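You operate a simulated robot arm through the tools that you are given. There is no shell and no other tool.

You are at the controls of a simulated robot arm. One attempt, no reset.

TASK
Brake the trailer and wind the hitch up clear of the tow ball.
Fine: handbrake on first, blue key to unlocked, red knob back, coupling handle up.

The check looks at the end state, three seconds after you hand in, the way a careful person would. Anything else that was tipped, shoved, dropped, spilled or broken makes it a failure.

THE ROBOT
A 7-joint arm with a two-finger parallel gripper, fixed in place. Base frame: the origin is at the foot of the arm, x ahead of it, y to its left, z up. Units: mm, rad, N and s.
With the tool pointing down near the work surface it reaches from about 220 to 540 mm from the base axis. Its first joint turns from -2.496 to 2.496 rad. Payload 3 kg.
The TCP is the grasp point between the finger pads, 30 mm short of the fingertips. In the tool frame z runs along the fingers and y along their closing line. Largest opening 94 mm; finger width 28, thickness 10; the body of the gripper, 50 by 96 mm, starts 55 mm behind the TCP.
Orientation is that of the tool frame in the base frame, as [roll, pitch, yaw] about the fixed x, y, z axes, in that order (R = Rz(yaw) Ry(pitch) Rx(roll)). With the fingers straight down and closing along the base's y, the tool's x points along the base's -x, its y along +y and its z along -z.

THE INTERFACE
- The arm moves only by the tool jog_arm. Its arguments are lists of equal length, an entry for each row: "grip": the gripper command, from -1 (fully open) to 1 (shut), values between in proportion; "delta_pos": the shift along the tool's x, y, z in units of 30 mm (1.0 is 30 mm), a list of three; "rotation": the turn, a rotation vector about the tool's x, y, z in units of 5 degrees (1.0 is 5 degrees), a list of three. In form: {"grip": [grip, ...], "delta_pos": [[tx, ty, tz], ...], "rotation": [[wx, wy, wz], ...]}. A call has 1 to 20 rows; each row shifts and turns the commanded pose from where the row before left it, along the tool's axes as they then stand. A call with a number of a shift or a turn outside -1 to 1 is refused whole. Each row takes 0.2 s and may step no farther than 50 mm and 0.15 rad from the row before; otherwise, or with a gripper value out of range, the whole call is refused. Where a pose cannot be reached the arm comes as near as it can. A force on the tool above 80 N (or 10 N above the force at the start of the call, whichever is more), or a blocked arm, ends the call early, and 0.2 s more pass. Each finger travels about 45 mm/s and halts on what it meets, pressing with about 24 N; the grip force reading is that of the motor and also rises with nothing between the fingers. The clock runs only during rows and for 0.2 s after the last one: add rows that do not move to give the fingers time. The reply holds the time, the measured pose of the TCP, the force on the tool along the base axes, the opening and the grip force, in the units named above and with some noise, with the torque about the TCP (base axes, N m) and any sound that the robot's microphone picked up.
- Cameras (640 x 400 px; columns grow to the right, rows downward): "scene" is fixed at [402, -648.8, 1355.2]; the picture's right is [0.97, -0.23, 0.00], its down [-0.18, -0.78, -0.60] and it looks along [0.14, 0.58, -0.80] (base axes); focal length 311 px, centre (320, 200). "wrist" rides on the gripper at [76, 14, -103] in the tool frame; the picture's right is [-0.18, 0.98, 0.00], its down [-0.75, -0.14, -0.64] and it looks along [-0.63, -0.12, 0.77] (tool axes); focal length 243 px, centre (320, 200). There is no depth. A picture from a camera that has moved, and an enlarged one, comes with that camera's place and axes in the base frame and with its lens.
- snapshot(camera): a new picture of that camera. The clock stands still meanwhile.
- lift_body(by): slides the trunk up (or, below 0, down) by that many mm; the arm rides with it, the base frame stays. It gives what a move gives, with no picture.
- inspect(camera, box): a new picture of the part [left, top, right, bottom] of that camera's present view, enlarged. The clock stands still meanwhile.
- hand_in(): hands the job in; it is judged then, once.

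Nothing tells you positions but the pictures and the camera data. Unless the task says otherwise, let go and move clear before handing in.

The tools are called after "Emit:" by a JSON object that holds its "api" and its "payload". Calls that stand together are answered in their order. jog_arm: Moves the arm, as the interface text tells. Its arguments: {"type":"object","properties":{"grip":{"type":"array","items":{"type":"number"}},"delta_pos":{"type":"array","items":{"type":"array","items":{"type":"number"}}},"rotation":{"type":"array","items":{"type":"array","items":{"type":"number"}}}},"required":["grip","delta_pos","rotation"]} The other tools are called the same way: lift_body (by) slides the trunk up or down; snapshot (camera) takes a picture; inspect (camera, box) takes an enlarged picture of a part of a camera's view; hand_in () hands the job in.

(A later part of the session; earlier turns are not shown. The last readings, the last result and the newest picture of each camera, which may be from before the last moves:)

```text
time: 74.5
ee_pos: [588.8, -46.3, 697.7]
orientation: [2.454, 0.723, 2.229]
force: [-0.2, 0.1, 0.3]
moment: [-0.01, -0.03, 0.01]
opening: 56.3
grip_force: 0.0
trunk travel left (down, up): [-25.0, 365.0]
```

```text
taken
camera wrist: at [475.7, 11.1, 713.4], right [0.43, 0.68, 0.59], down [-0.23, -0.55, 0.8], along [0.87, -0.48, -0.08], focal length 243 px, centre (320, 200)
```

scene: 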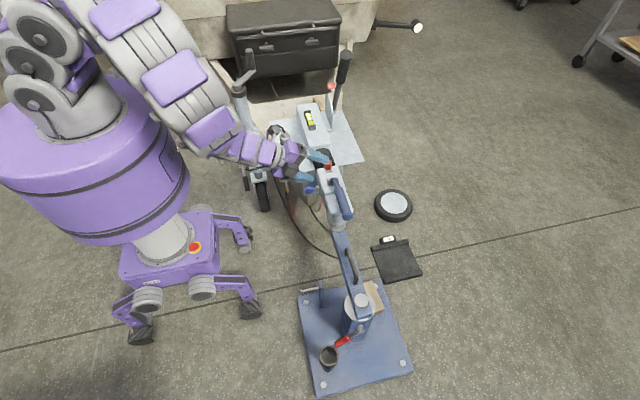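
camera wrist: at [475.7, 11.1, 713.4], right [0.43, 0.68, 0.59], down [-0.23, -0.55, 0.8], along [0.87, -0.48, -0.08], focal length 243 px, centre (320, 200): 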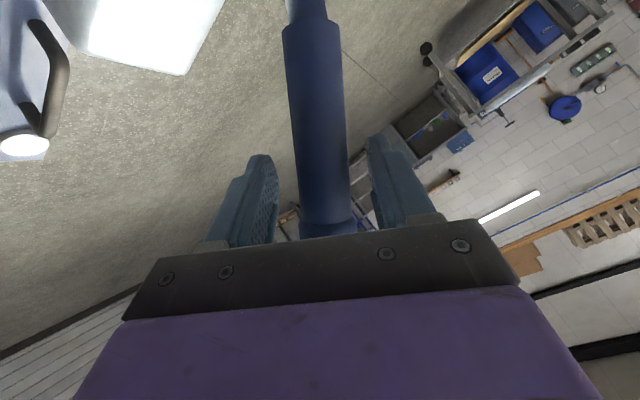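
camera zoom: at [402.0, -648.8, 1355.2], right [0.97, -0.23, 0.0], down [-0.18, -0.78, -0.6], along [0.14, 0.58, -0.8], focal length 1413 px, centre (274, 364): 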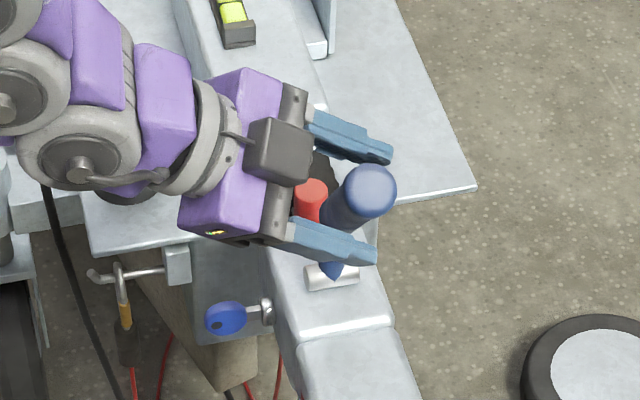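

The handle stays up on its own with both fingers clear. I'll open, back straight out and then swing up and over for a view of the jockey-wheel crank.

Emit:
{"api": "jog_arm", "payload": {"grip": [-1, -1, -1, -1, -1, -1, -1], "delta_pos": [[0, 0.1, 0], [0, 0, -0.6], [0, 0, -0.8], [0, 0, -1], [0, 0, -1], [0, 0, -1], [0, 0, 0]], "rotation": [[0, 0, 0], [0, 0, 0], [0, 0, 0], [0, 0, 0], [0, 0, 0], [0, 0, 0], [0, 0, 0]]}}

Emit:
{"api": "jog_arm", "payload": {"grip": [-1, -1, -1, -1, -1, -1, -1, -1, -1, -1, -1, -1, -1, -1, -1, -1, -1, -1, -1, -1], "delta_pos": [[0, 0, 0], [0, 0, 0], [0, 0, 0], [0, 0, 0], [0, 0, 0], [0, 0, 0], [0, 0, 0], [0, 0, 0], [-0.123, 0.897, -0.79], [-0.053, 0.897, -0.797], [0.016, 0.897, -0.799], [0.086, 0.897, -0.795], [0.155, 0.897, -0.783], [0.223, 0.897, -0.767], [0.289, 0.897, -0.747], [0.353, 0.897, -0.717], [0.414, 0.897, -0.683], [0.472, 0.897, -0.645], [0.526, 0.897, -0.602], [0, 0, 0]], "rotation": [[0, 0, -1], [0, 0, -1], [0, 0, -1], [0, 0, -1], [0, 0, -1], [0, 0, -1], [0, 0, -1], [0, 0, -0.2], [0, 1, 0], [0, 1, 0], [0, 1, 0], [0, 1, 0], [0, 1, 0], [0, 1, 0], [0, 1, 0], [0, 1, 0], [0, 1, 0], [0, 1, 0], [0, 1, 0], [0, 0, 0]]}}

Emit:
{"api": "snapshot", "payload": {"camera": "wrist"}}

Emit:
{"api": "snapshot", "payload": {"camera": "scene"}}

```text
time: 76.1
ee_pos: [529.1, -42.0, 747.7]
orientation: [2.454, 0.723, 2.227]
force: [-0.6, -0.7, 0.4]
moment: [0.01, -0.03, 0.03]
opening: 94.1
grip_force: 0.0
out of reach, approached as far as the arm can: row 5, 6
trunk travel left (down, up): [-25.0, 365.0]
```

```text
time: 80.3
ee_pos: [380.3, 247.8, 936.2]
orientation: [-3.137, -0.008, 3.124]
force: [0.0, 0.5, 0.2]
moment: [-0.01, 0.04, 0.02]
opening: 94.0
grip_force: 0.0
out of reach, approached as far as the arm can: row 9, 10
trunk travel left (down, up): [-25.0, 365.0]
```

```text
taken
camera wrist: at [305.3, 263.9, 1038.9], right [0.2, 0.98, -0.01], down [0.76, -0.15, 0.64], along [0.62, -0.13, -0.77], focal length 243 px, centre (320, 200)
```

wrist: 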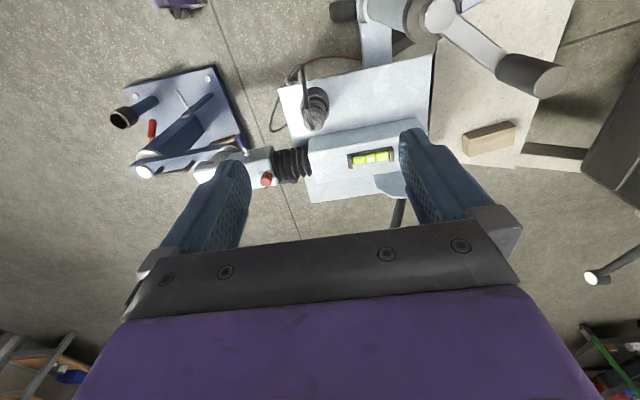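

```text
taken
```

scene: 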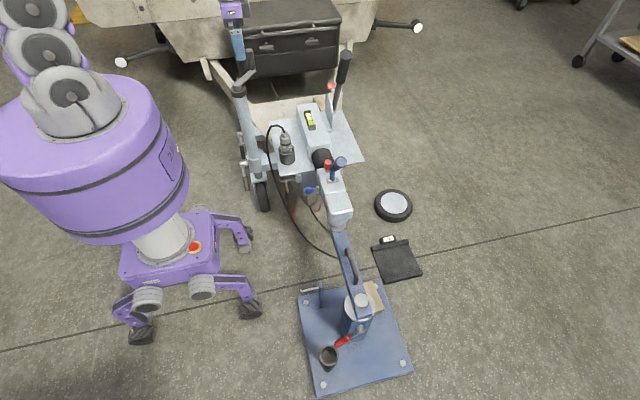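

Everything holds: handbrake up, key upright, knob back, handle up. I'll zoom in on the crank in both views.

Emit:
{"api": "inspect", "payload": {"camera": "wrist", "box": [400, 0, 600, 125]}}

Emit:
{"api": "inspect", "payload": {"camera": "scene", "box": [216, 30, 312, 90]}}

Emit:
{"api": "inspect", "payload": {"camera": "scene", "box": [216, 90, 344, 220]}}

Emit:
{"api": "inspect", "payload": {"camera": "scene", "box": [290, 150, 390, 260]}}

```text
3.20 times, centred on (500, 62) of wrist
camera zoom: at [305.3, 263.9, 1038.9], right [0.2, 0.98, -0.01], down [0.76, -0.15, 0.64], along [0.62, -0.13, -0.77], focal length 776 px, centre (-256, 640)
```

zoom: 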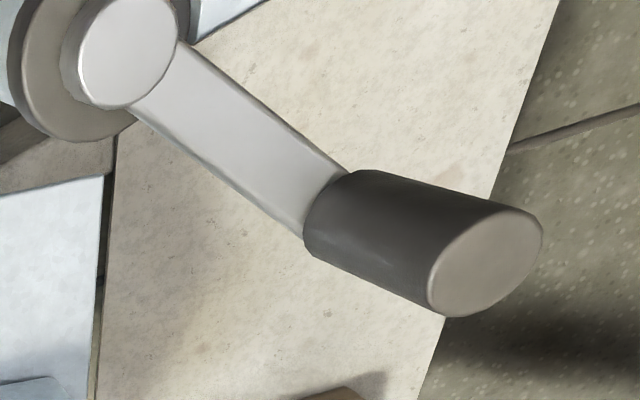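

```text
6.67 times, centred on (264, 60) of scene
camera zoom: at [402.0, -648.8, 1355.2], right [0.97, -0.23, 0.0], down [-0.18, -0.78, -0.6], along [0.14, 0.58, -0.8], focal length 2073 px, centre (693, 1133)
```

zoom: 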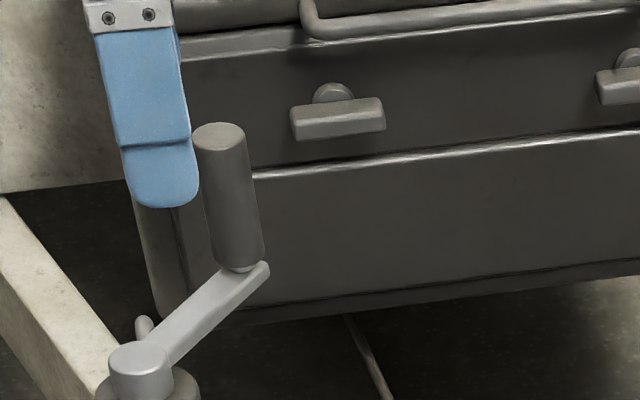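

```text
3.08 times, centred on (280, 155) of scene
camera zoom: at [402.0, -648.8, 1355.2], right [0.97, -0.23, 0.0], down [-0.18, -0.78, -0.6], along [0.14, 0.58, -0.8], focal length 957 px, centre (443, 338)
```

zoom: 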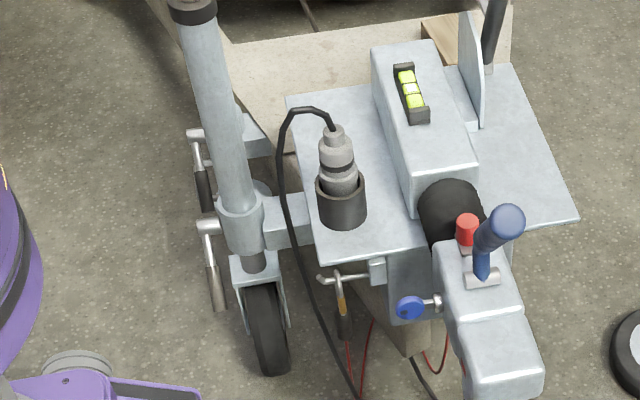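

```text
3.64 times, centred on (340, 205) of scene
camera zoom: at [402.0, -648.8, 1355.2], right [0.97, -0.23, 0.0], down [-0.18, -0.78, -0.6], along [0.14, 0.58, -0.8], focal length 1131 px, centre (247, 182)
```

zoom: 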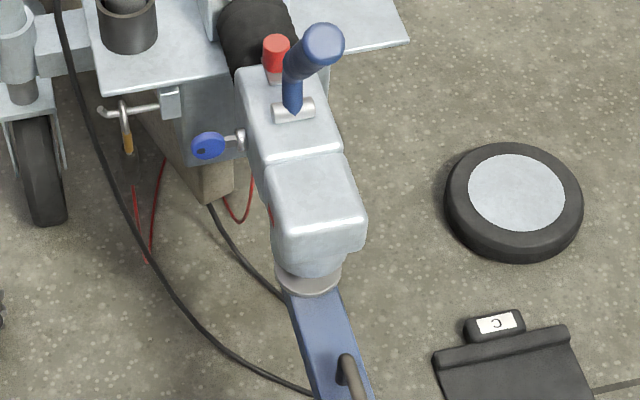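

The crank's post axis is at about (343, 382) with its top at z 721. The upright handle is at (407, 462), from z 716 to 797, so the radius is about 103 mm. I'll move above the handle.

Emit:
{"api": "jog_arm", "payload": {"grip": [-0.4, -0.4, -0.4, -0.4, -0.4, -0.4, -0.4, -0.4, -0.4], "delta_pos": [[-0.113, 0.892, 0.2], [-0.113, 0.892, 0.2], [-0.113, 0.892, 0.3], [-0.113, 0.892, 0.3], [-0.113, 0.892, 0.4], [-0.113, 0.892, 0.4], [-0.113, 0.892, 0.4], [-0.113, 0.892, 0.4], [0, 0, 0]], "rotation": [[0, 0, -0.2], [0, 0, 0], [0, 0, 0], [0, 0, 0], [0, 0, 0], [0, 0, 0], [0, 0, 0], [0, 0, 0], [0, 0, 0]]}}

Emit:
{"api": "snapshot", "payload": {"camera": "wrist"}}

Emit:
{"api": "inspect", "payload": {"camera": "scene", "box": [200, 0, 344, 90]}}

```text
time: 82.3
ee_pos: [405.4, 462.3, 857.0]
orientation: [-3.138, -0.008, 3.139]
force: [0.6, -0.7, 0.5]
moment: [0.0, 0.0, -0.04]
opening: 65.9
grip_force: 0.1
trunk travel left (down, up): [-25.0, 365.0]
```

```text
taken
camera wrist: at [331.0, 476.5, 959.3], right [0.19, 0.98, -0.01], down [0.76, -0.14, 0.64], along [0.63, -0.12, -0.77], focal length 243 px, centre (320, 200)
```

wrist: 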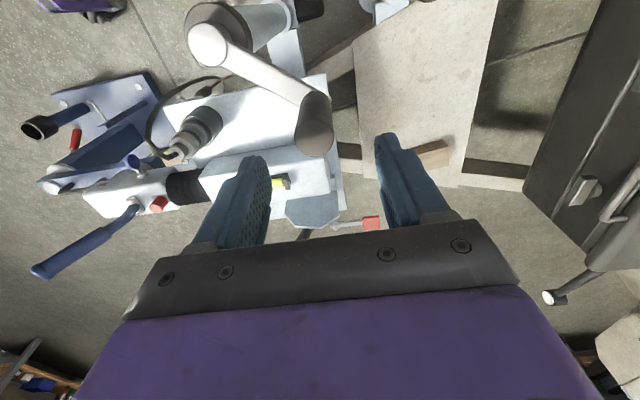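

```text
4.44 times, centred on (272, 45) of scene
camera zoom: at [402.0, -648.8, 1355.2], right [0.97, -0.23, 0.0], down [-0.18, -0.78, -0.6], along [0.14, 0.58, -0.8], focal length 1382 px, centre (533, 889)
```

zoom: 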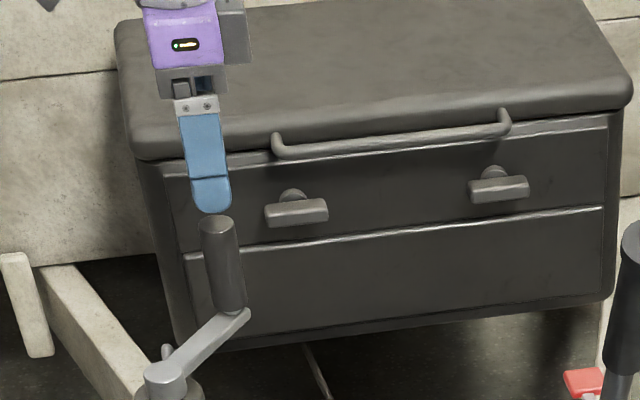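

The handle stands between the fingers. I'll descend around it and close.

Emit:
{"api": "jog_arm", "payload": {"grip": [-0.4, -0.4, -0.4, -0.4, 1, 1, 1, 1], "delta_pos": [[0, -0.05, 0.95], [0, -0.05, 0.95], [0, 0, 0.93], [0, 0, 0], [0, 0, 0], [0, 0, 0], [0, 0, 0], [0, 0, 0]], "rotation": [[0, 0, 0], [0, 0, 0], [0, 0, 0], [0, 0, 0], [0, 0, 0], [0, 0, 0], [0, 0, 0], [0, 0, 0]]}}

Emit:
{"api": "snapshot", "payload": {"camera": "wrist"}}

Emit:
{"api": "inspect", "payload": {"camera": "scene", "box": [200, 20, 344, 110]}}

```text
time: 84.1
ee_pos: [406.2, 457.7, 770.9]
orientation: [-3.136, -0.005, 3.14]
force: [-2.6, -5.1, -4.7]
moment: [1.75, -0.26, 0.03]
opening: 28.6
grip_force: 45.3
trunk travel left (down, up): [-25.0, 365.0]
```

```text
taken
camera wrist: at [330.9, 472.4, 874.6], right [0.19, 0.98, -0.01], down [0.76, -0.14, 0.64], along [0.62, -0.12, -0.77], focal length 243 px, centre (320, 200)
```

wrist: 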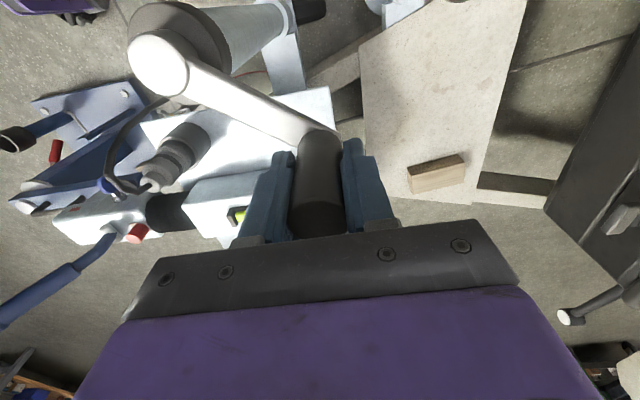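

```text
4.44 times, centred on (272, 65) of scene
camera zoom: at [402.0, -648.8, 1355.2], right [0.97, -0.23, 0.0], down [-0.18, -0.78, -0.6], along [0.14, 0.58, -0.8], focal length 1382 px, centre (533, 800)
```

zoom: 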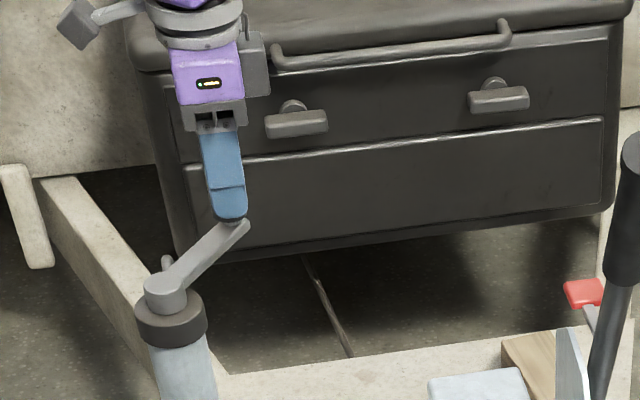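

The handle is gripped (28.6 mm). I'll try a small clockwise turn (seen from above) first, about 15°, and look at force and effect.

Emit:
{"api": "jog_arm", "payload": {"grip": [1, 1, 1, 1, 1], "delta_pos": [[-0.32, -0.297, 0], [-0.28, -0.333, 0], [-0.23, -0.37, 0], [-0.183, -0.4, 0], [0, 0, 0]], "rotation": [[0, 0, 0], [0, 0, 0], [0, 0, 0], [0, 0, 0], [0, 0, 0]]}}

Emit:
{"api": "snapshot", "payload": {"camera": "wrist"}}

Emit:
{"api": "inspect", "payload": {"camera": "scene", "box": [200, 20, 344, 110]}}

```text
time: 85.3
ee_pos: [437.2, 416.0, 772.1]
orientation: [-3.135, -0.007, 3.139]
force: [-7.7, -1.6, -4.8]
moment: [1.65, -0.67, -0.01]
opening: 28.6
grip_force: 44.8
trunk travel left (down, up): [-25.0, 365.0]
```

```text
taken
camera wrist: at [362.0, 430.1, 874.5], right [0.18, 0.98, -0.01], down [0.76, -0.14, 0.64], along [0.63, -0.12, -0.77], focal length 243 px, centre (320, 200)
```

wrist: 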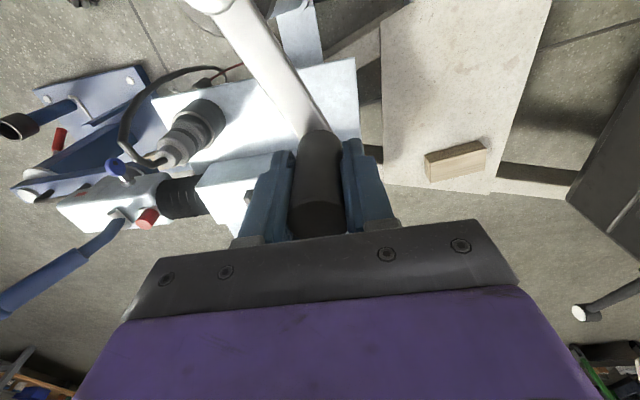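

```text
4.44 times, centred on (272, 65) of scene
camera zoom: at [402.0, -648.8, 1355.2], right [0.97, -0.23, 0.0], down [-0.18, -0.78, -0.6], along [0.14, 0.58, -0.8], focal length 1382 px, centre (533, 800)
```

zoom: 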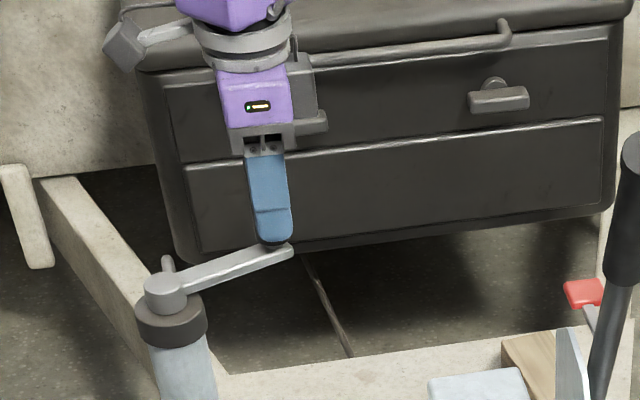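

The crank turned 30° with only light force and the grip holds. I'll continue clockwise and compare the hitch height afterwards.

Emit:
{"api": "jog_arm", "payload": {"grip": [1, 1, 1, 1, 1, 1, 1, 1, 1], "delta_pos": [[-0.18, -0.85, 0], [0.027, -0.863, 0], [0.247, -0.83, 0], [0.453, -0.74, 0], [0.63, -0.593, 0], [0.76, -0.413, 0], [0.843, -0.2, 0], [0.863, 0.027, 0], [0, 0, 0]], "rotation": [[0, 0, 0], [0, 0, 0], [0, 0, 0], [0, 0, 0], [0, 0, 0], [0, 0, 0], [0, 0, 0], [0, 0, 0], [0, 0, 0]]}}

Emit:
{"api": "snapshot", "payload": {"camera": "scene"}}

Emit:
{"api": "snapshot", "payload": {"camera": "wrist"}}

```text
time: 87.3
ee_pos: [326.1, 281.5, 773.2]
orientation: [-3.135, -0.009, -3.141]
force: [-4.4, -15.9, -29.7]
moment: [1.62, -0.06, 0.03]
opening: 28.7
grip_force: 44.7
trunk travel left (down, up): [-25.0, 365.0]
```

```text
taken
```

scene: 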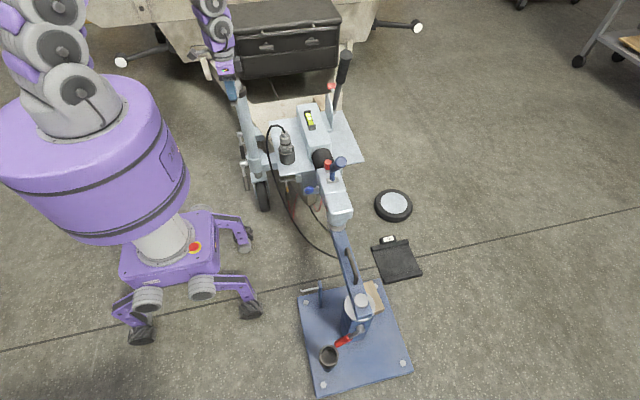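

```text
taken
camera wrist: at [251.9, 295.8, 876.4], right [0.18, 0.98, -0.01], down [0.76, -0.14, 0.64], along [0.62, -0.12, -0.77], focal length 243 px, centre (320, 200)
```

wrist: 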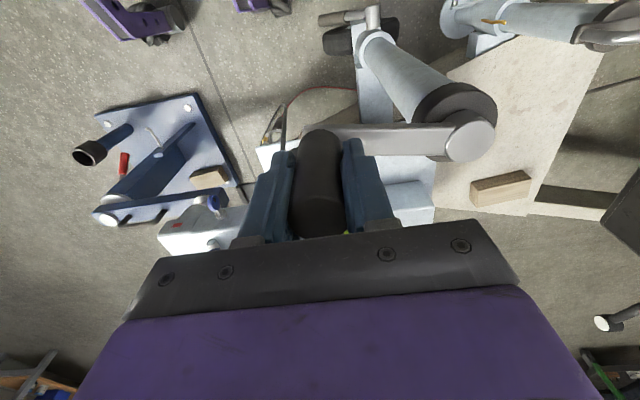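

The crank has done about 150° clockwise. I'll compare the hitch and wheel with the earlier close-ups to see which way it goes.

Emit:
{"api": "inspect", "payload": {"camera": "scene", "box": [290, 150, 390, 260]}}

Emit:
{"api": "inspect", "payload": {"camera": "scene", "box": [216, 90, 344, 220]}}

Emit:
{"api": "inspect", "payload": {"camera": "scene", "box": [300, 105, 332, 135]}}

```text
3.64 times, centred on (340, 205) of scene
camera zoom: at [402.0, -648.8, 1355.2], right [0.97, -0.23, 0.0], down [-0.18, -0.78, -0.6], along [0.14, 0.58, -0.8], focal length 1131 px, centre (247, 182)
```

zoom: 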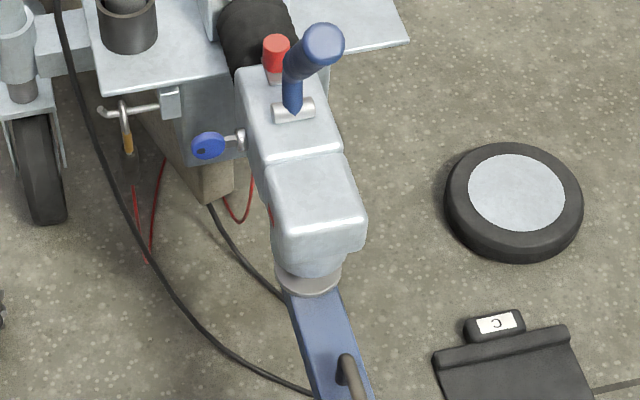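

```text
3.08 times, centred on (280, 155) of scene
camera zoom: at [402.0, -648.8, 1355.2], right [0.97, -0.23, 0.0], down [-0.18, -0.78, -0.6], along [0.14, 0.58, -0.8], focal length 957 px, centre (443, 338)
```

zoom: 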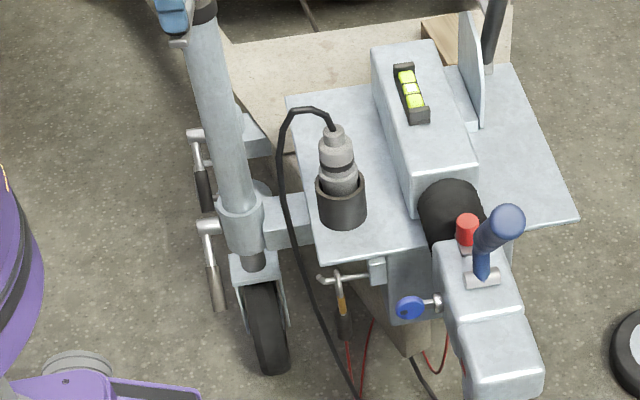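

```text
13.33 times, centred on (316, 120) of scene
camera zoom: at [402.0, -648.8, 1355.2], right [0.97, -0.23, 0.0], down [-0.18, -0.78, -0.6], along [0.14, 0.58, -0.8], focal length 4146 px, centre (373, 1267)
```

zoom: 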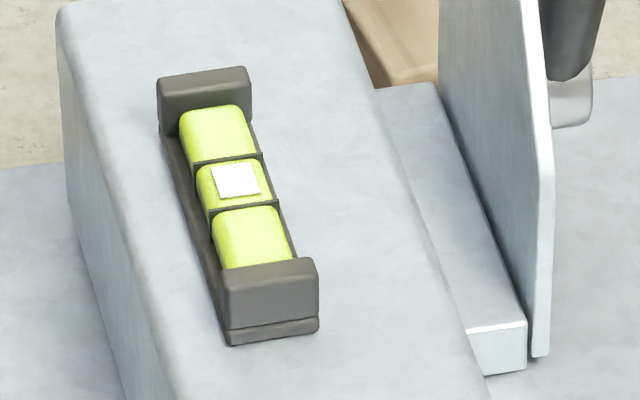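

No obvious change is visible yet at this zoom. I'll take finer reference shots of the wheel stub and the ball joint, then turn further and compare.

Emit:
{"api": "inspect", "payload": {"camera": "scene", "box": [240, 155, 280, 180]}}

Emit:
{"api": "inspect", "payload": {"camera": "scene", "box": [320, 195, 368, 245]}}

Emit:
{"api": "jog_arm", "payload": {"grip": [1, 1, 1, 1, 1, 1, 1, 1, 1, 1, 1, 1], "delta_pos": [[0, 0, 0.06], [0.83, 0.247, 0], [0.74, 0.453, 0], [0.593, 0.63, 0], [0.413, 0.76, 0], [0.2, 0.843, 0], [-0.027, 0.863, 0], [-0.247, 0.83, 0], [-0.453, 0.74, 0], [-0.63, 0.593, 0], [-0.76, 0.413, 0], [0, 0, 0]], "rotation": [[-0.08, -0.1, 0], [0, 0, 0], [0, 0, 0], [0, 0, 0], [0, 0, 0], [0, 0, 0], [0, 0, 0], [0, 0, 0], [0, 0, 0], [0, 0, 0], [0, 0, 0], [0, 0, 0]]}}

Emit:
{"api": "inspect", "payload": {"camera": "scene", "box": [240, 155, 280, 180]}}

Emit:
{"api": "inspect", "payload": {"camera": "scene", "box": [320, 195, 368, 245]}}

```text
16.00 times, centred on (260, 168) of scene
camera zoom: at [402.0, -648.8, 1355.2], right [0.97, -0.23, 0.0], down [-0.18, -0.78, -0.6], along [0.14, 0.58, -0.8], focal length 4975 px, centre (1280, 720)
```

zoom: 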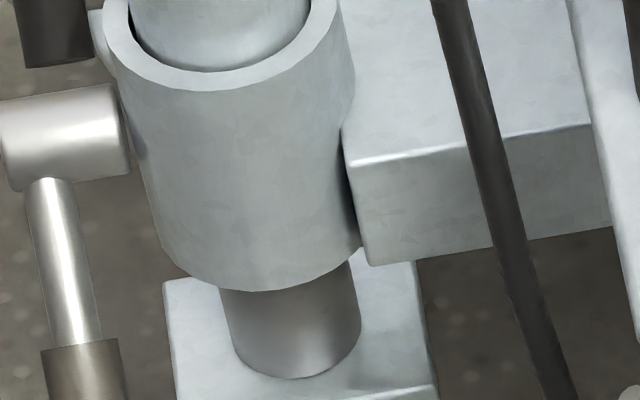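

```text
8.00 times, centred on (344, 220) of scene
camera zoom: at [402.0, -648.8, 1355.2], right [0.97, -0.23, 0.0], down [-0.18, -0.78, -0.6], along [0.14, 0.58, -0.8], focal length 2487 px, centre (128, 40)
```

zoom: 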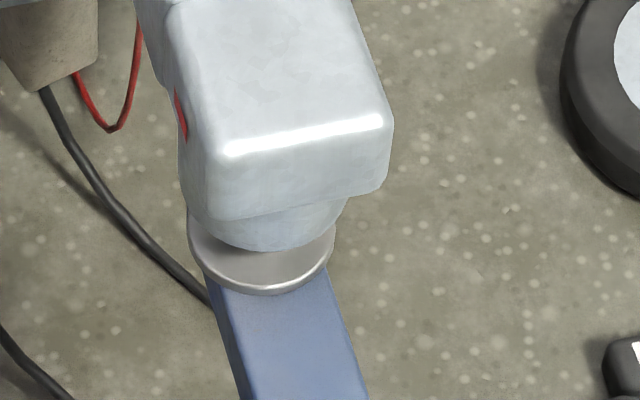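

```text
time: 89.9
ee_pos: [308.3, 474.3, 771.5]
orientation: [3.138, 0.001, 3.138]
force: [-1.3, 4.5, 8.0]
moment: [-0.21, -0.08, 0.03]
opening: 28.4
grip_force: 45.0
trunk travel left (down, up): [-25.0, 365.0]
```

```text
16.00 times, centred on (260, 168) of scene
camera zoom: at [402.0, -648.8, 1355.2], right [0.97, -0.23, 0.0], down [-0.18, -0.78, -0.6], along [0.14, 0.58, -0.8], focal length 4975 px, centre (1280, 720)
```

zoom: 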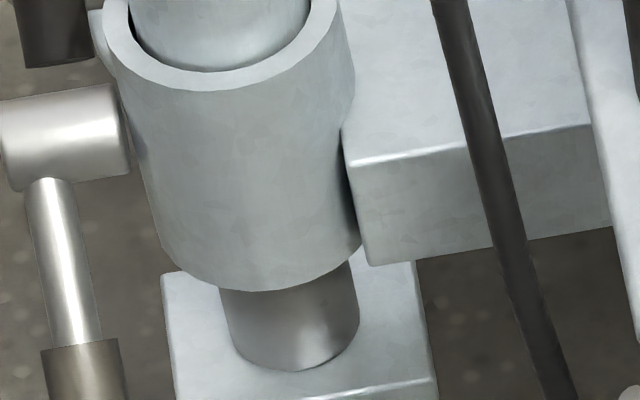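

```text
8.00 times, centred on (344, 220) of scene
camera zoom: at [402.0, -648.8, 1355.2], right [0.97, -0.23, 0.0], down [-0.18, -0.78, -0.6], along [0.14, 0.58, -0.8], focal length 2487 px, centre (128, 40)
```

zoom: 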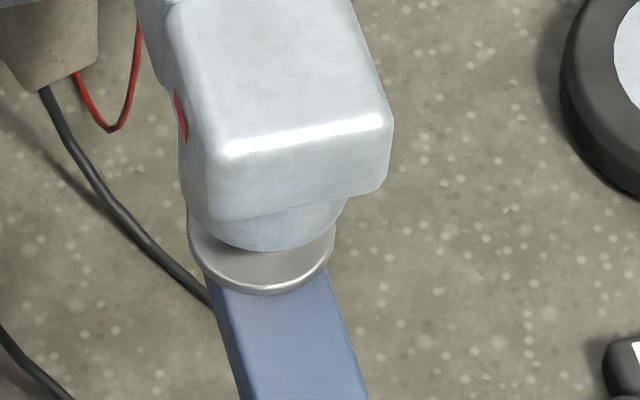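

The stub of the wheel got shorter, so clockwise winds the wheel up, at about 10 mm per turn. I need to turn counter-clockwise, so I'll reverse now: nearly one turn to undo, then onward.

Emit:
{"api": "jog_arm", "payload": {"grip": [1, 1, 1, 1, 1, 1, 1, 1, 1, 1, 1, 1, 1, 1, 1, 1, 1, 1, 1, 1], "delta_pos": [[0.76, -0.413, 0], [0.63, -0.593, 0], [0.453, -0.74, 0], [0.247, -0.83, 0], [0.027, -0.863, 0], [-0.2, -0.843, 0], [-0.413, -0.76, 0], [-0.593, -0.63, 0], [-0.74, -0.453, 0], [-0.83, -0.247, 0], [-0.863, -0.027, 0], [-0.843, 0.2, 0], [-0.76, 0.413, 0], [-0.63, 0.593, 0], [-0.453, 0.74, 0], [-0.247, 0.83, 0], [-0.027, 0.863, 0], [0.2, 0.843, 0], [0.413, 0.76, 0], [0.593, 0.63, 0]], "rotation": [[0, 0, 0], [0, 0, 0], [0, 0, 0], [0, 0, 0], [0, 0, 0], [0, 0, 0], [0, 0, 0], [0, 0, 0], [0, 0, 0], [0, 0, 0], [0, 0, 0], [0, 0, 0], [0, 0, 0], [0, 0, 0], [0, 0, 0], [0, 0, 0], [0, 0, 0], [0, 0, 0], [0, 0, 0], [0, 0, 0]]}}

Emit:
{"api": "inspect", "payload": {"camera": "scene", "box": [240, 155, 280, 180]}}

Emit:
{"api": "inspect", "payload": {"camera": "scene", "box": [200, 20, 344, 110]}}

```text
time: 94.1
ee_pos: [405.1, 457.6, 770.3]
orientation: [3.141, 0.002, 3.14]
force: [-10.6, -10.3, -4.4]
moment: [-1.02, -0.11, -0.02]
opening: 28.1
grip_force: 45.1
trunk travel left (down, up): [-25.0, 365.0]
```

```text
16.00 times, centred on (260, 168) of scene
camera zoom: at [402.0, -648.8, 1355.2], right [0.97, -0.23, 0.0], down [-0.18, -0.78, -0.6], along [0.14, 0.58, -0.8], focal length 4975 px, centre (1280, 720)
```

zoom: 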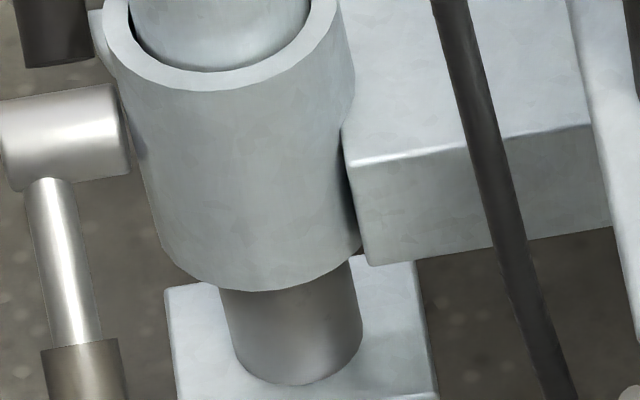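

```text
4.44 times, centred on (272, 65) of scene
camera zoom: at [402.0, -648.8, 1355.2], right [0.97, -0.23, 0.0], down [-0.18, -0.78, -0.6], along [0.14, 0.58, -0.8], focal length 1382 px, centre (533, 800)
```

zoom: 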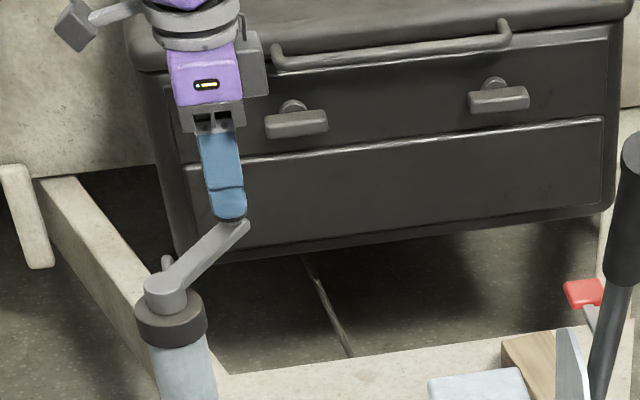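

The wheel is coming down again (stub longer). I'll continue counter-clockwise with a small centre correction.

Emit:
{"api": "jog_arm", "payload": {"grip": [1, 1, 1, 1, 1, 1, 1, 1, 1, 1, 1, 1, 1, 1, 1, 1, 1, 1, 1, 1], "delta_pos": [[0.76, 0.42, 0], [0.83, 0.247, 0], [0.863, 0.027, 0], [0.843, -0.2, 0], [0.76, -0.413, 0], [0.63, -0.593, 0], [0.453, -0.74, 0], [0.247, -0.83, 0], [0.027, -0.863, 0], [-0.2, -0.843, 0], [-0.413, -0.76, 0], [-0.593, -0.63, 0], [-0.74, -0.453, 0], [-0.83, -0.247, 0], [-0.863, -0.027, 0], [-0.843, 0.2, 0], [-0.76, 0.413, 0], [-0.63, 0.593, 0], [-0.453, 0.74, 0], [-0.247, 0.83, 0]], "rotation": [[0, 0, 0], [0, 0, 0], [0, 0, 0], [0, 0, 0], [0, 0, 0], [0, 0, 0], [0, 0, 0], [0, 0, 0], [0, 0, 0], [0, 0, 0], [0, 0, 0], [0, 0, 0], [0, 0, 0], [0, 0, 0], [0, 0, 0], [0, 0, 0], [0, 0, 0], [0, 0, 0], [0, 0, 0], [0, 0, 0]]}}

Emit:
{"api": "inspect", "payload": {"camera": "scene", "box": [240, 155, 280, 180]}}

Emit:
{"api": "inspect", "payload": {"camera": "scene", "box": [320, 195, 368, 245]}}

Emit:
{"api": "snapshot", "payload": {"camera": "wrist"}}

```text
time: 98.3
ee_pos: [441.8, 361.8, 772.7]
orientation: [3.137, 0.003, 3.14]
force: [-5.0, -11.6, 7.4]
moment: [-1.85, 0.8, 0.06]
opening: 28.4
grip_force: 45.1
trunk travel left (down, up): [-25.0, 365.0]
```

```text
16.00 times, centred on (260, 168) of scene
camera zoom: at [402.0, -648.8, 1355.2], right [0.97, -0.23, 0.0], down [-0.18, -0.78, -0.6], along [0.14, 0.58, -0.8], focal length 4975 px, centre (1280, 720)
```

zoom: 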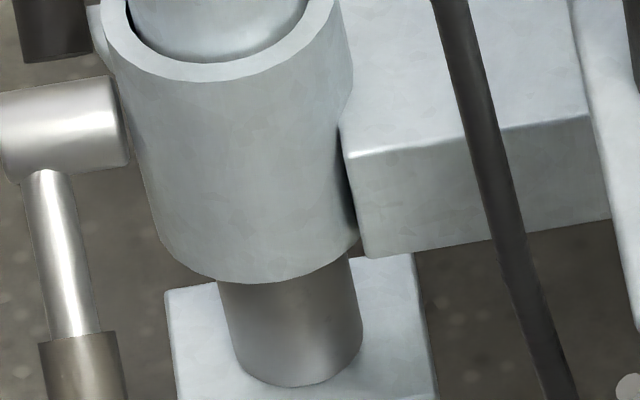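

```text
8.00 times, centred on (344, 220) of scene
camera zoom: at [402.0, -648.8, 1355.2], right [0.97, -0.23, 0.0], down [-0.18, -0.78, -0.6], along [0.14, 0.58, -0.8], focal length 2487 px, centre (128, 40)
```

zoom: 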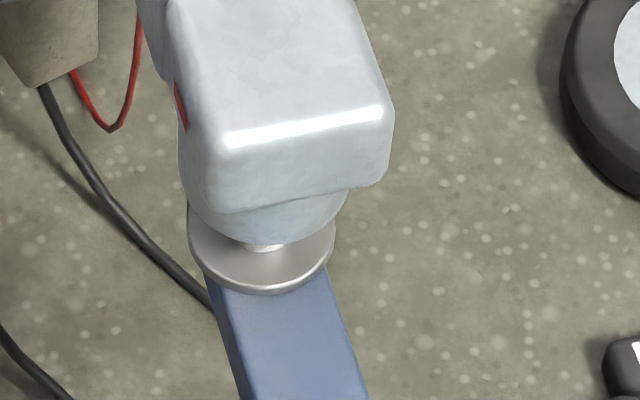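

```text
taken
camera wrist: at [366.6, 375.9, 874.8], right [0.18, 0.98, 0.0], down [0.75, -0.14, 0.64], along [0.63, -0.12, -0.77], focal length 243 px, centre (320, 200)
```

wrist: 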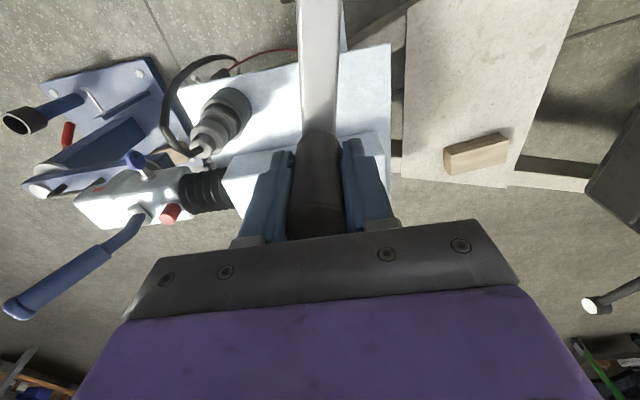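

Counter-clockwise is right: the wheel now stands on the floor and the nose has started to rise off the ball. I'll keep winding, letting the tool rise with the crank.

Emit:
{"api": "jog_arm", "payload": {"grip": [1, 1, 1, 1, 1, 1, 1, 1, 1, 1, 1, 1, 1, 1, 1, 1, 1, 1, 1, 1], "delta_pos": [[-0.027, 0.867, -0.012], [0.2, 0.847, -0.012], [0.413, 0.764, -0.012], [0.593, 0.634, -0.012], [0.74, 0.457, -0.012], [0.83, 0.251, -0.012], [0.863, 0.031, -0.012], [0.843, -0.196, -0.012], [0.76, -0.409, -0.012], [0.63, -0.589, -0.012], [0.453, -0.736, -0.012], [0.247, -0.826, -0.012], [0.027, -0.859, -0.012], [-0.2, -0.839, -0.012], [-0.413, -0.756, -0.012], [-0.593, -0.626, -0.012], [-0.74, -0.449, -0.012], [-0.83, -0.243, -0.012], [-0.863, -0.023, -0.012], [-0.843, 0.204, -0.012]], "rotation": [[0, 0, 0], [0, 0, 0], [0, 0, 0], [0, 0, 0], [0, 0, 0], [0, 0, 0], [0, 0, 0], [0, 0, 0], [0, 0, 0], [0, 0, 0], [0, 0, 0], [0, 0, 0], [0, 0, 0], [0, 0, 0], [0, 0, 0], [0, 0, 0], [0, 0, 0], [0, 0, 0], [0, 0, 0], [0, 0, 0]]}}

Emit:
{"api": "inspect", "payload": {"camera": "scene", "box": [240, 155, 280, 180]}}

Emit:
{"api": "inspect", "payload": {"camera": "scene", "box": [320, 195, 368, 245]}}

Emit:
{"api": "snapshot", "payload": {"camera": "wrist"}}

```text
time: 102.5
ee_pos: [376.1, 288.5, 779.7]
orientation: [-3.141, 0.0, -3.141]
force: [-21.4, 27.1, 7.8]
moment: [-2.42, 1.03, -0.04]
opening: 28.4
grip_force: 45.1
trunk travel left (down, up): [-25.0, 365.0]
```

```text
16.00 times, centred on (260, 168) of scene
camera zoom: at [402.0, -648.8, 1355.2], right [0.97, -0.23, 0.0], down [-0.18, -0.78, -0.6], along [0.14, 0.58, -0.8], focal length 4975 px, centre (1280, 720)
```

zoom: 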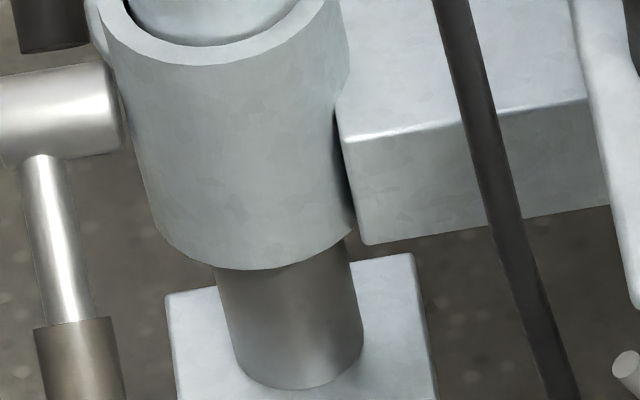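

```text
8.00 times, centred on (344, 220) of scene
camera zoom: at [402.0, -648.8, 1355.2], right [0.97, -0.23, 0.0], down [-0.18, -0.78, -0.6], along [0.14, 0.58, -0.8], focal length 2487 px, centre (128, 40)
```

zoom: 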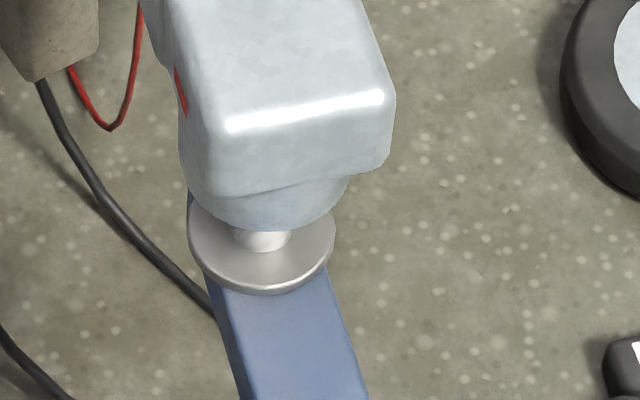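

```text
taken
camera wrist: at [300.0, 302.7, 881.7], right [0.18, 0.98, 0.0], down [0.75, -0.14, 0.64], along [0.63, -0.12, -0.77], focal length 243 px, centre (320, 200)
```

wrist: 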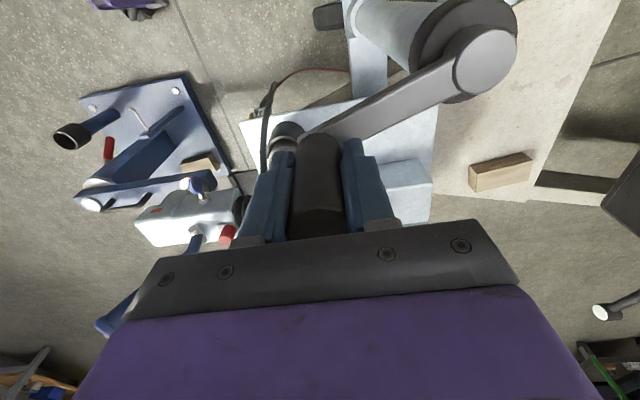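

The nose is rising steadily, about 8 mm per turn at the post and more at the ball. The post leans back slightly as it rises, so I'll follow that with a small +y drift and tilt while winding on.

Emit:
{"api": "jog_arm", "payload": {"grip": [1, 1, 1, 1, 1, 1, 1, 1, 1, 1, 1, 1, 1, 1, 1, 1, 1, 1, 1, 1], "delta_pos": [[-0.76, 0.518, -0.0115], [-0.63, 0.598, -0.0115], [-0.453, 0.745, -0.0115], [-0.247, 0.835, -0.0115], [-0.027, 0.868, -0.0115], [0.2, 0.848, -0.0115], [0.413, 0.765, -0.0115], [0.593, 0.635, -0.0115], [0.74, 0.458, -0.0115], [0.83, 0.252, -0.0115], [0.863, 0.032, -0.0115], [0.843, -0.195, -0.0115], [0.76, -0.408, -0.0115], [0.63, -0.588, -0.0115], [0.453, -0.735, -0.0115], [0.247, -0.825, -0.0115], [0.027, -0.858, -0.0115], [-0.2, -0.838, -0.0115], [-0.413, -0.755, -0.0115], [-0.593, -0.625, -0.0115]], "rotation": [[0.124, 0, 0], [0.004, 0, 0], [0.004, 0, 0], [0.004, 0, 0], [0.004, 0, 0], [0.004, 0, 0], [0.004, 0, 0], [0.004, 0, 0], [0.004, 0, 0], [0.004, 0, 0], [0.004, 0, 0], [0.004, 0, 0], [0.004, 0, 0], [0.004, 0, 0], [0.004, 0, 0], [0.004, 0, 0], [0.004, 0, 0], [0.004, 0, 0], [0.004, 0, 0], [0.004, 0, 0]]}}

Emit:
{"api": "inspect", "payload": {"camera": "scene", "box": [320, 195, 368, 245]}}

Emit:
{"api": "snapshot", "payload": {"camera": "scene"}}

Emit:
{"api": "snapshot", "payload": {"camera": "wrist"}}

```text
time: 106.7
ee_pos: [279.5, 309.1, 786.4]
orientation: [-3.124, -0.004, 3.138]
force: [-4.7, 12.8, 7.3]
moment: [-0.09, 1.51, -0.01]
opening: 28.5
grip_force: 45.5
trunk travel left (down, up): [-25.0, 365.0]
```

```text
8.00 times, centred on (344, 220) of scene
camera zoom: at [402.0, -648.8, 1355.2], right [0.97, -0.23, 0.0], down [-0.18, -0.78, -0.6], along [0.14, 0.58, -0.8], focal length 2487 px, centre (128, 40)
```

zoom: 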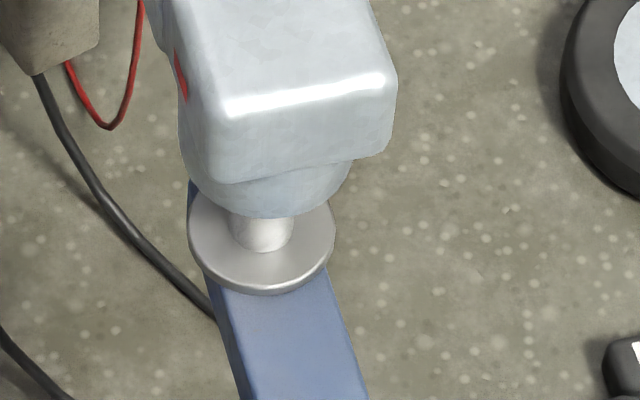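

```text
taken
```

scene: 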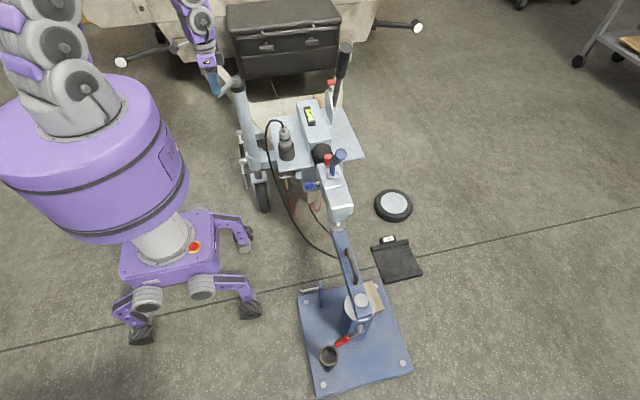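

```text
taken
camera wrist: at [203.3, 324.8, 888.5], right [0.19, 0.98, -0.02], down [0.75, -0.13, 0.64], along [0.63, -0.13, -0.77], focal length 243 px, centre (320, 200)
```

wrist: 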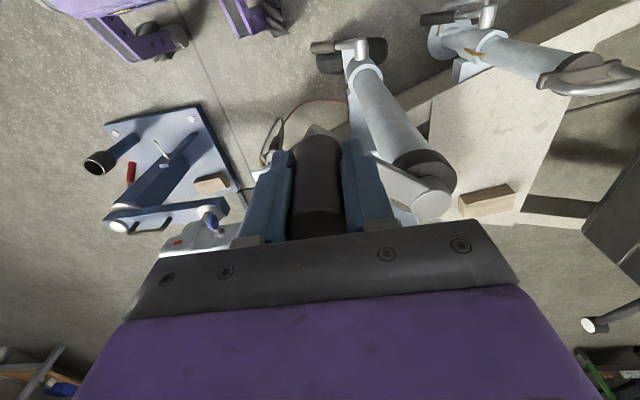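

Forces are modest (about 12 N tangential) and the ball is being uncovered. Continuing to wind.

Emit:
{"api": "jog_arm", "payload": {"grip": [1, 1, 1, 1, 1, 1, 1, 1, 1, 1, 1, 1, 1, 1, 1, 1, 1, 1, 1, 1], "delta_pos": [[-0.74, -0.448, -0.0115], [-0.83, -0.242, -0.0115], [-0.863, -0.022, -0.0115], [-0.843, 0.205, -0.0115], [-0.76, 0.418, -0.0115], [-0.63, 0.598, -0.0115], [-0.453, 0.745, -0.0115], [-0.247, 0.835, -0.0115], [-0.027, 0.868, -0.0115], [0.2, 0.848, -0.0115], [0.413, 0.765, -0.0115], [0.593, 0.635, -0.0115], [0.74, 0.458, -0.0115], [0.83, 0.252, -0.0115], [0.863, 0.032, -0.0115], [0.843, -0.195, -0.0115], [0.76, -0.408, -0.0115], [0.63, -0.588, -0.0115], [0.453, -0.735, -0.0115], [0.247, -0.825, -0.0115]], "rotation": [[0.004, 0, 0], [0.004, 0, 0], [0.004, 0, 0], [0.004, 0, 0], [0.004, 0, 0], [0.004, 0, 0], [0.004, 0, 0], [0.004, 0, 0], [0.004, 0, 0], [0.004, 0, 0], [0.004, 0, 0], [0.004, 0, 0], [0.004, 0, 0], [0.004, 0, 0], [0.004, 0, 0], [0.004, 0, 0], [0.004, 0, 0], [0.004, 0, 0], [0.004, 0, 0], [0.004, 0, 0]]}}

Emit:
{"api": "inspect", "payload": {"camera": "scene", "box": [320, 195, 368, 245]}}

Emit:
{"api": "snapshot", "payload": {"camera": "wrist"}}

```text
time: 110.9
ee_pos: [243.1, 408.4, 790.8]
orientation: [-3.122, 0.005, 3.141]
force: [9.6, 13.8, 7.5]
moment: [-0.86, -0.88, 0.06]
opening: 28.4
grip_force: 45.0
trunk travel left (down, up): [-25.0, 365.0]
```

```text
8.00 times, centred on (344, 220) of scene
camera zoom: at [402.0, -648.8, 1355.2], right [0.97, -0.23, 0.0], down [-0.18, -0.78, -0.6], along [0.14, 0.58, -0.8], focal length 2487 px, centre (128, 40)
```

zoom: 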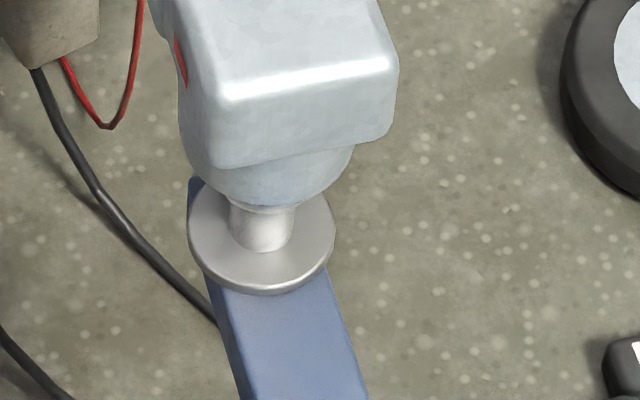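

```text
taken
camera wrist: at [167.8, 424.2, 892.6], right [0.18, 0.98, -0.02], down [0.75, -0.13, 0.65], along [0.63, -0.13, -0.76], focal length 243 px, centre (320, 200)
```

wrist: 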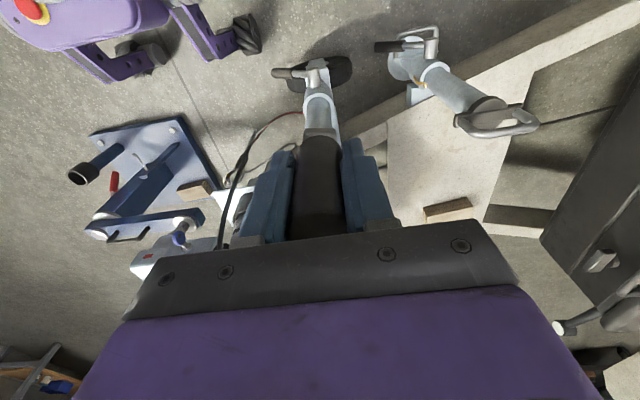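

Steady progress; the ball's neck and part of the ball are visible. Continuing.

Emit:
{"api": "jog_arm", "payload": {"grip": [1, 1, 1, 1, 1, 1, 1, 1, 1, 1, 1, 1, 1, 1, 1, 1, 1, 1, 1, 1], "delta_pos": [[0.027, -0.858, -0.0115], [-0.2, -0.838, -0.0115], [-0.413, -0.755, -0.0115], [-0.593, -0.625, -0.0115], [-0.74, -0.448, -0.0115], [-0.83, -0.242, -0.0115], [-0.863, -0.022, -0.0115], [-0.843, 0.205, -0.0115], [-0.76, 0.418, -0.0115], [-0.63, 0.598, -0.0115], [-0.453, 0.745, -0.0115], [-0.247, 0.835, -0.0115], [-0.027, 0.868, -0.0115], [0.2, 0.848, -0.0115], [0.413, 0.765, -0.0115], [0.593, 0.635, -0.0115], [0.74, 0.458, -0.0115], [0.83, 0.252, -0.0115], [0.863, 0.032, -0.0115], [0.843, -0.195, -0.0115]], "rotation": [[0.004, 0, 0], [0.004, 0, 0], [0.004, 0, 0], [0.004, 0, 0], [0.004, 0, 0], [0.004, 0, 0], [0.004, 0, 0], [0.004, 0, 0], [0.004, 0, 0], [0.004, 0, 0], [0.004, 0, 0], [0.004, 0, 0], [0.004, 0, 0], [0.004, 0, 0], [0.004, 0, 0], [0.004, 0, 0], [0.004, 0, 0], [0.004, 0, 0], [0.004, 0, 0], [0.004, 0, 0]]}}

Emit:
{"api": "inspect", "payload": {"camera": "scene", "box": [320, 195, 368, 245]}}

Emit:
{"api": "snapshot", "payload": {"camera": "wrist"}}

```text
time: 115.1
ee_pos: [308.7, 485.3, 794.6]
orientation: [-3.112, 0.003, 3.141]
force: [18.2, -15.0, 5.3]
moment: [-1.53, -1.12, 0.04]
opening: 28.4
grip_force: 45.1
trunk travel left (down, up): [-25.0, 365.0]
```

```text
8.00 times, centred on (344, 220) of scene
camera zoom: at [402.0, -648.8, 1355.2], right [0.97, -0.23, 0.0], down [-0.18, -0.78, -0.6], along [0.14, 0.58, -0.8], focal length 2487 px, centre (128, 40)
```

zoom: 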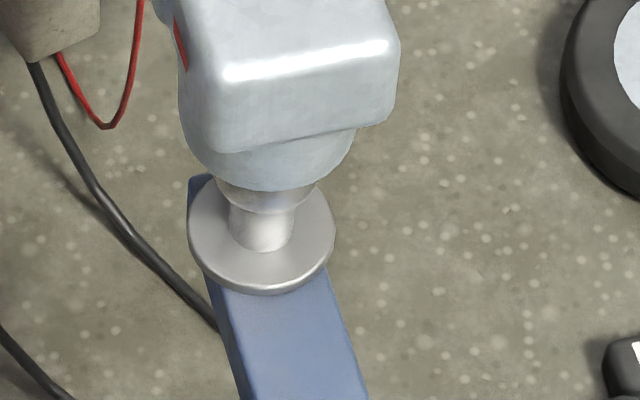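

```text
taken
camera wrist: at [232.7, 502.2, 895.7], right [0.18, 0.98, -0.03], down [0.75, -0.12, 0.65], along [0.63, -0.14, -0.76], focal length 243 px, centre (320, 200)
```

wrist: 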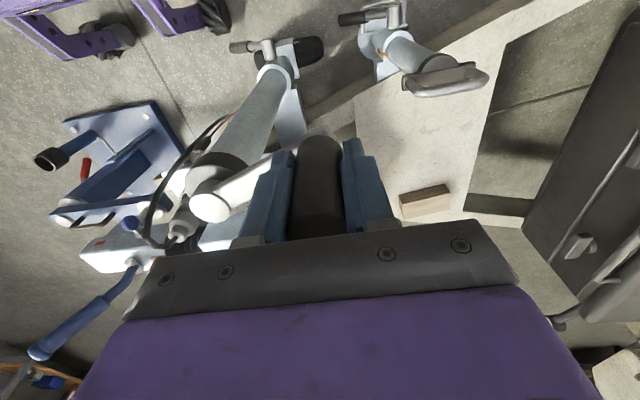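

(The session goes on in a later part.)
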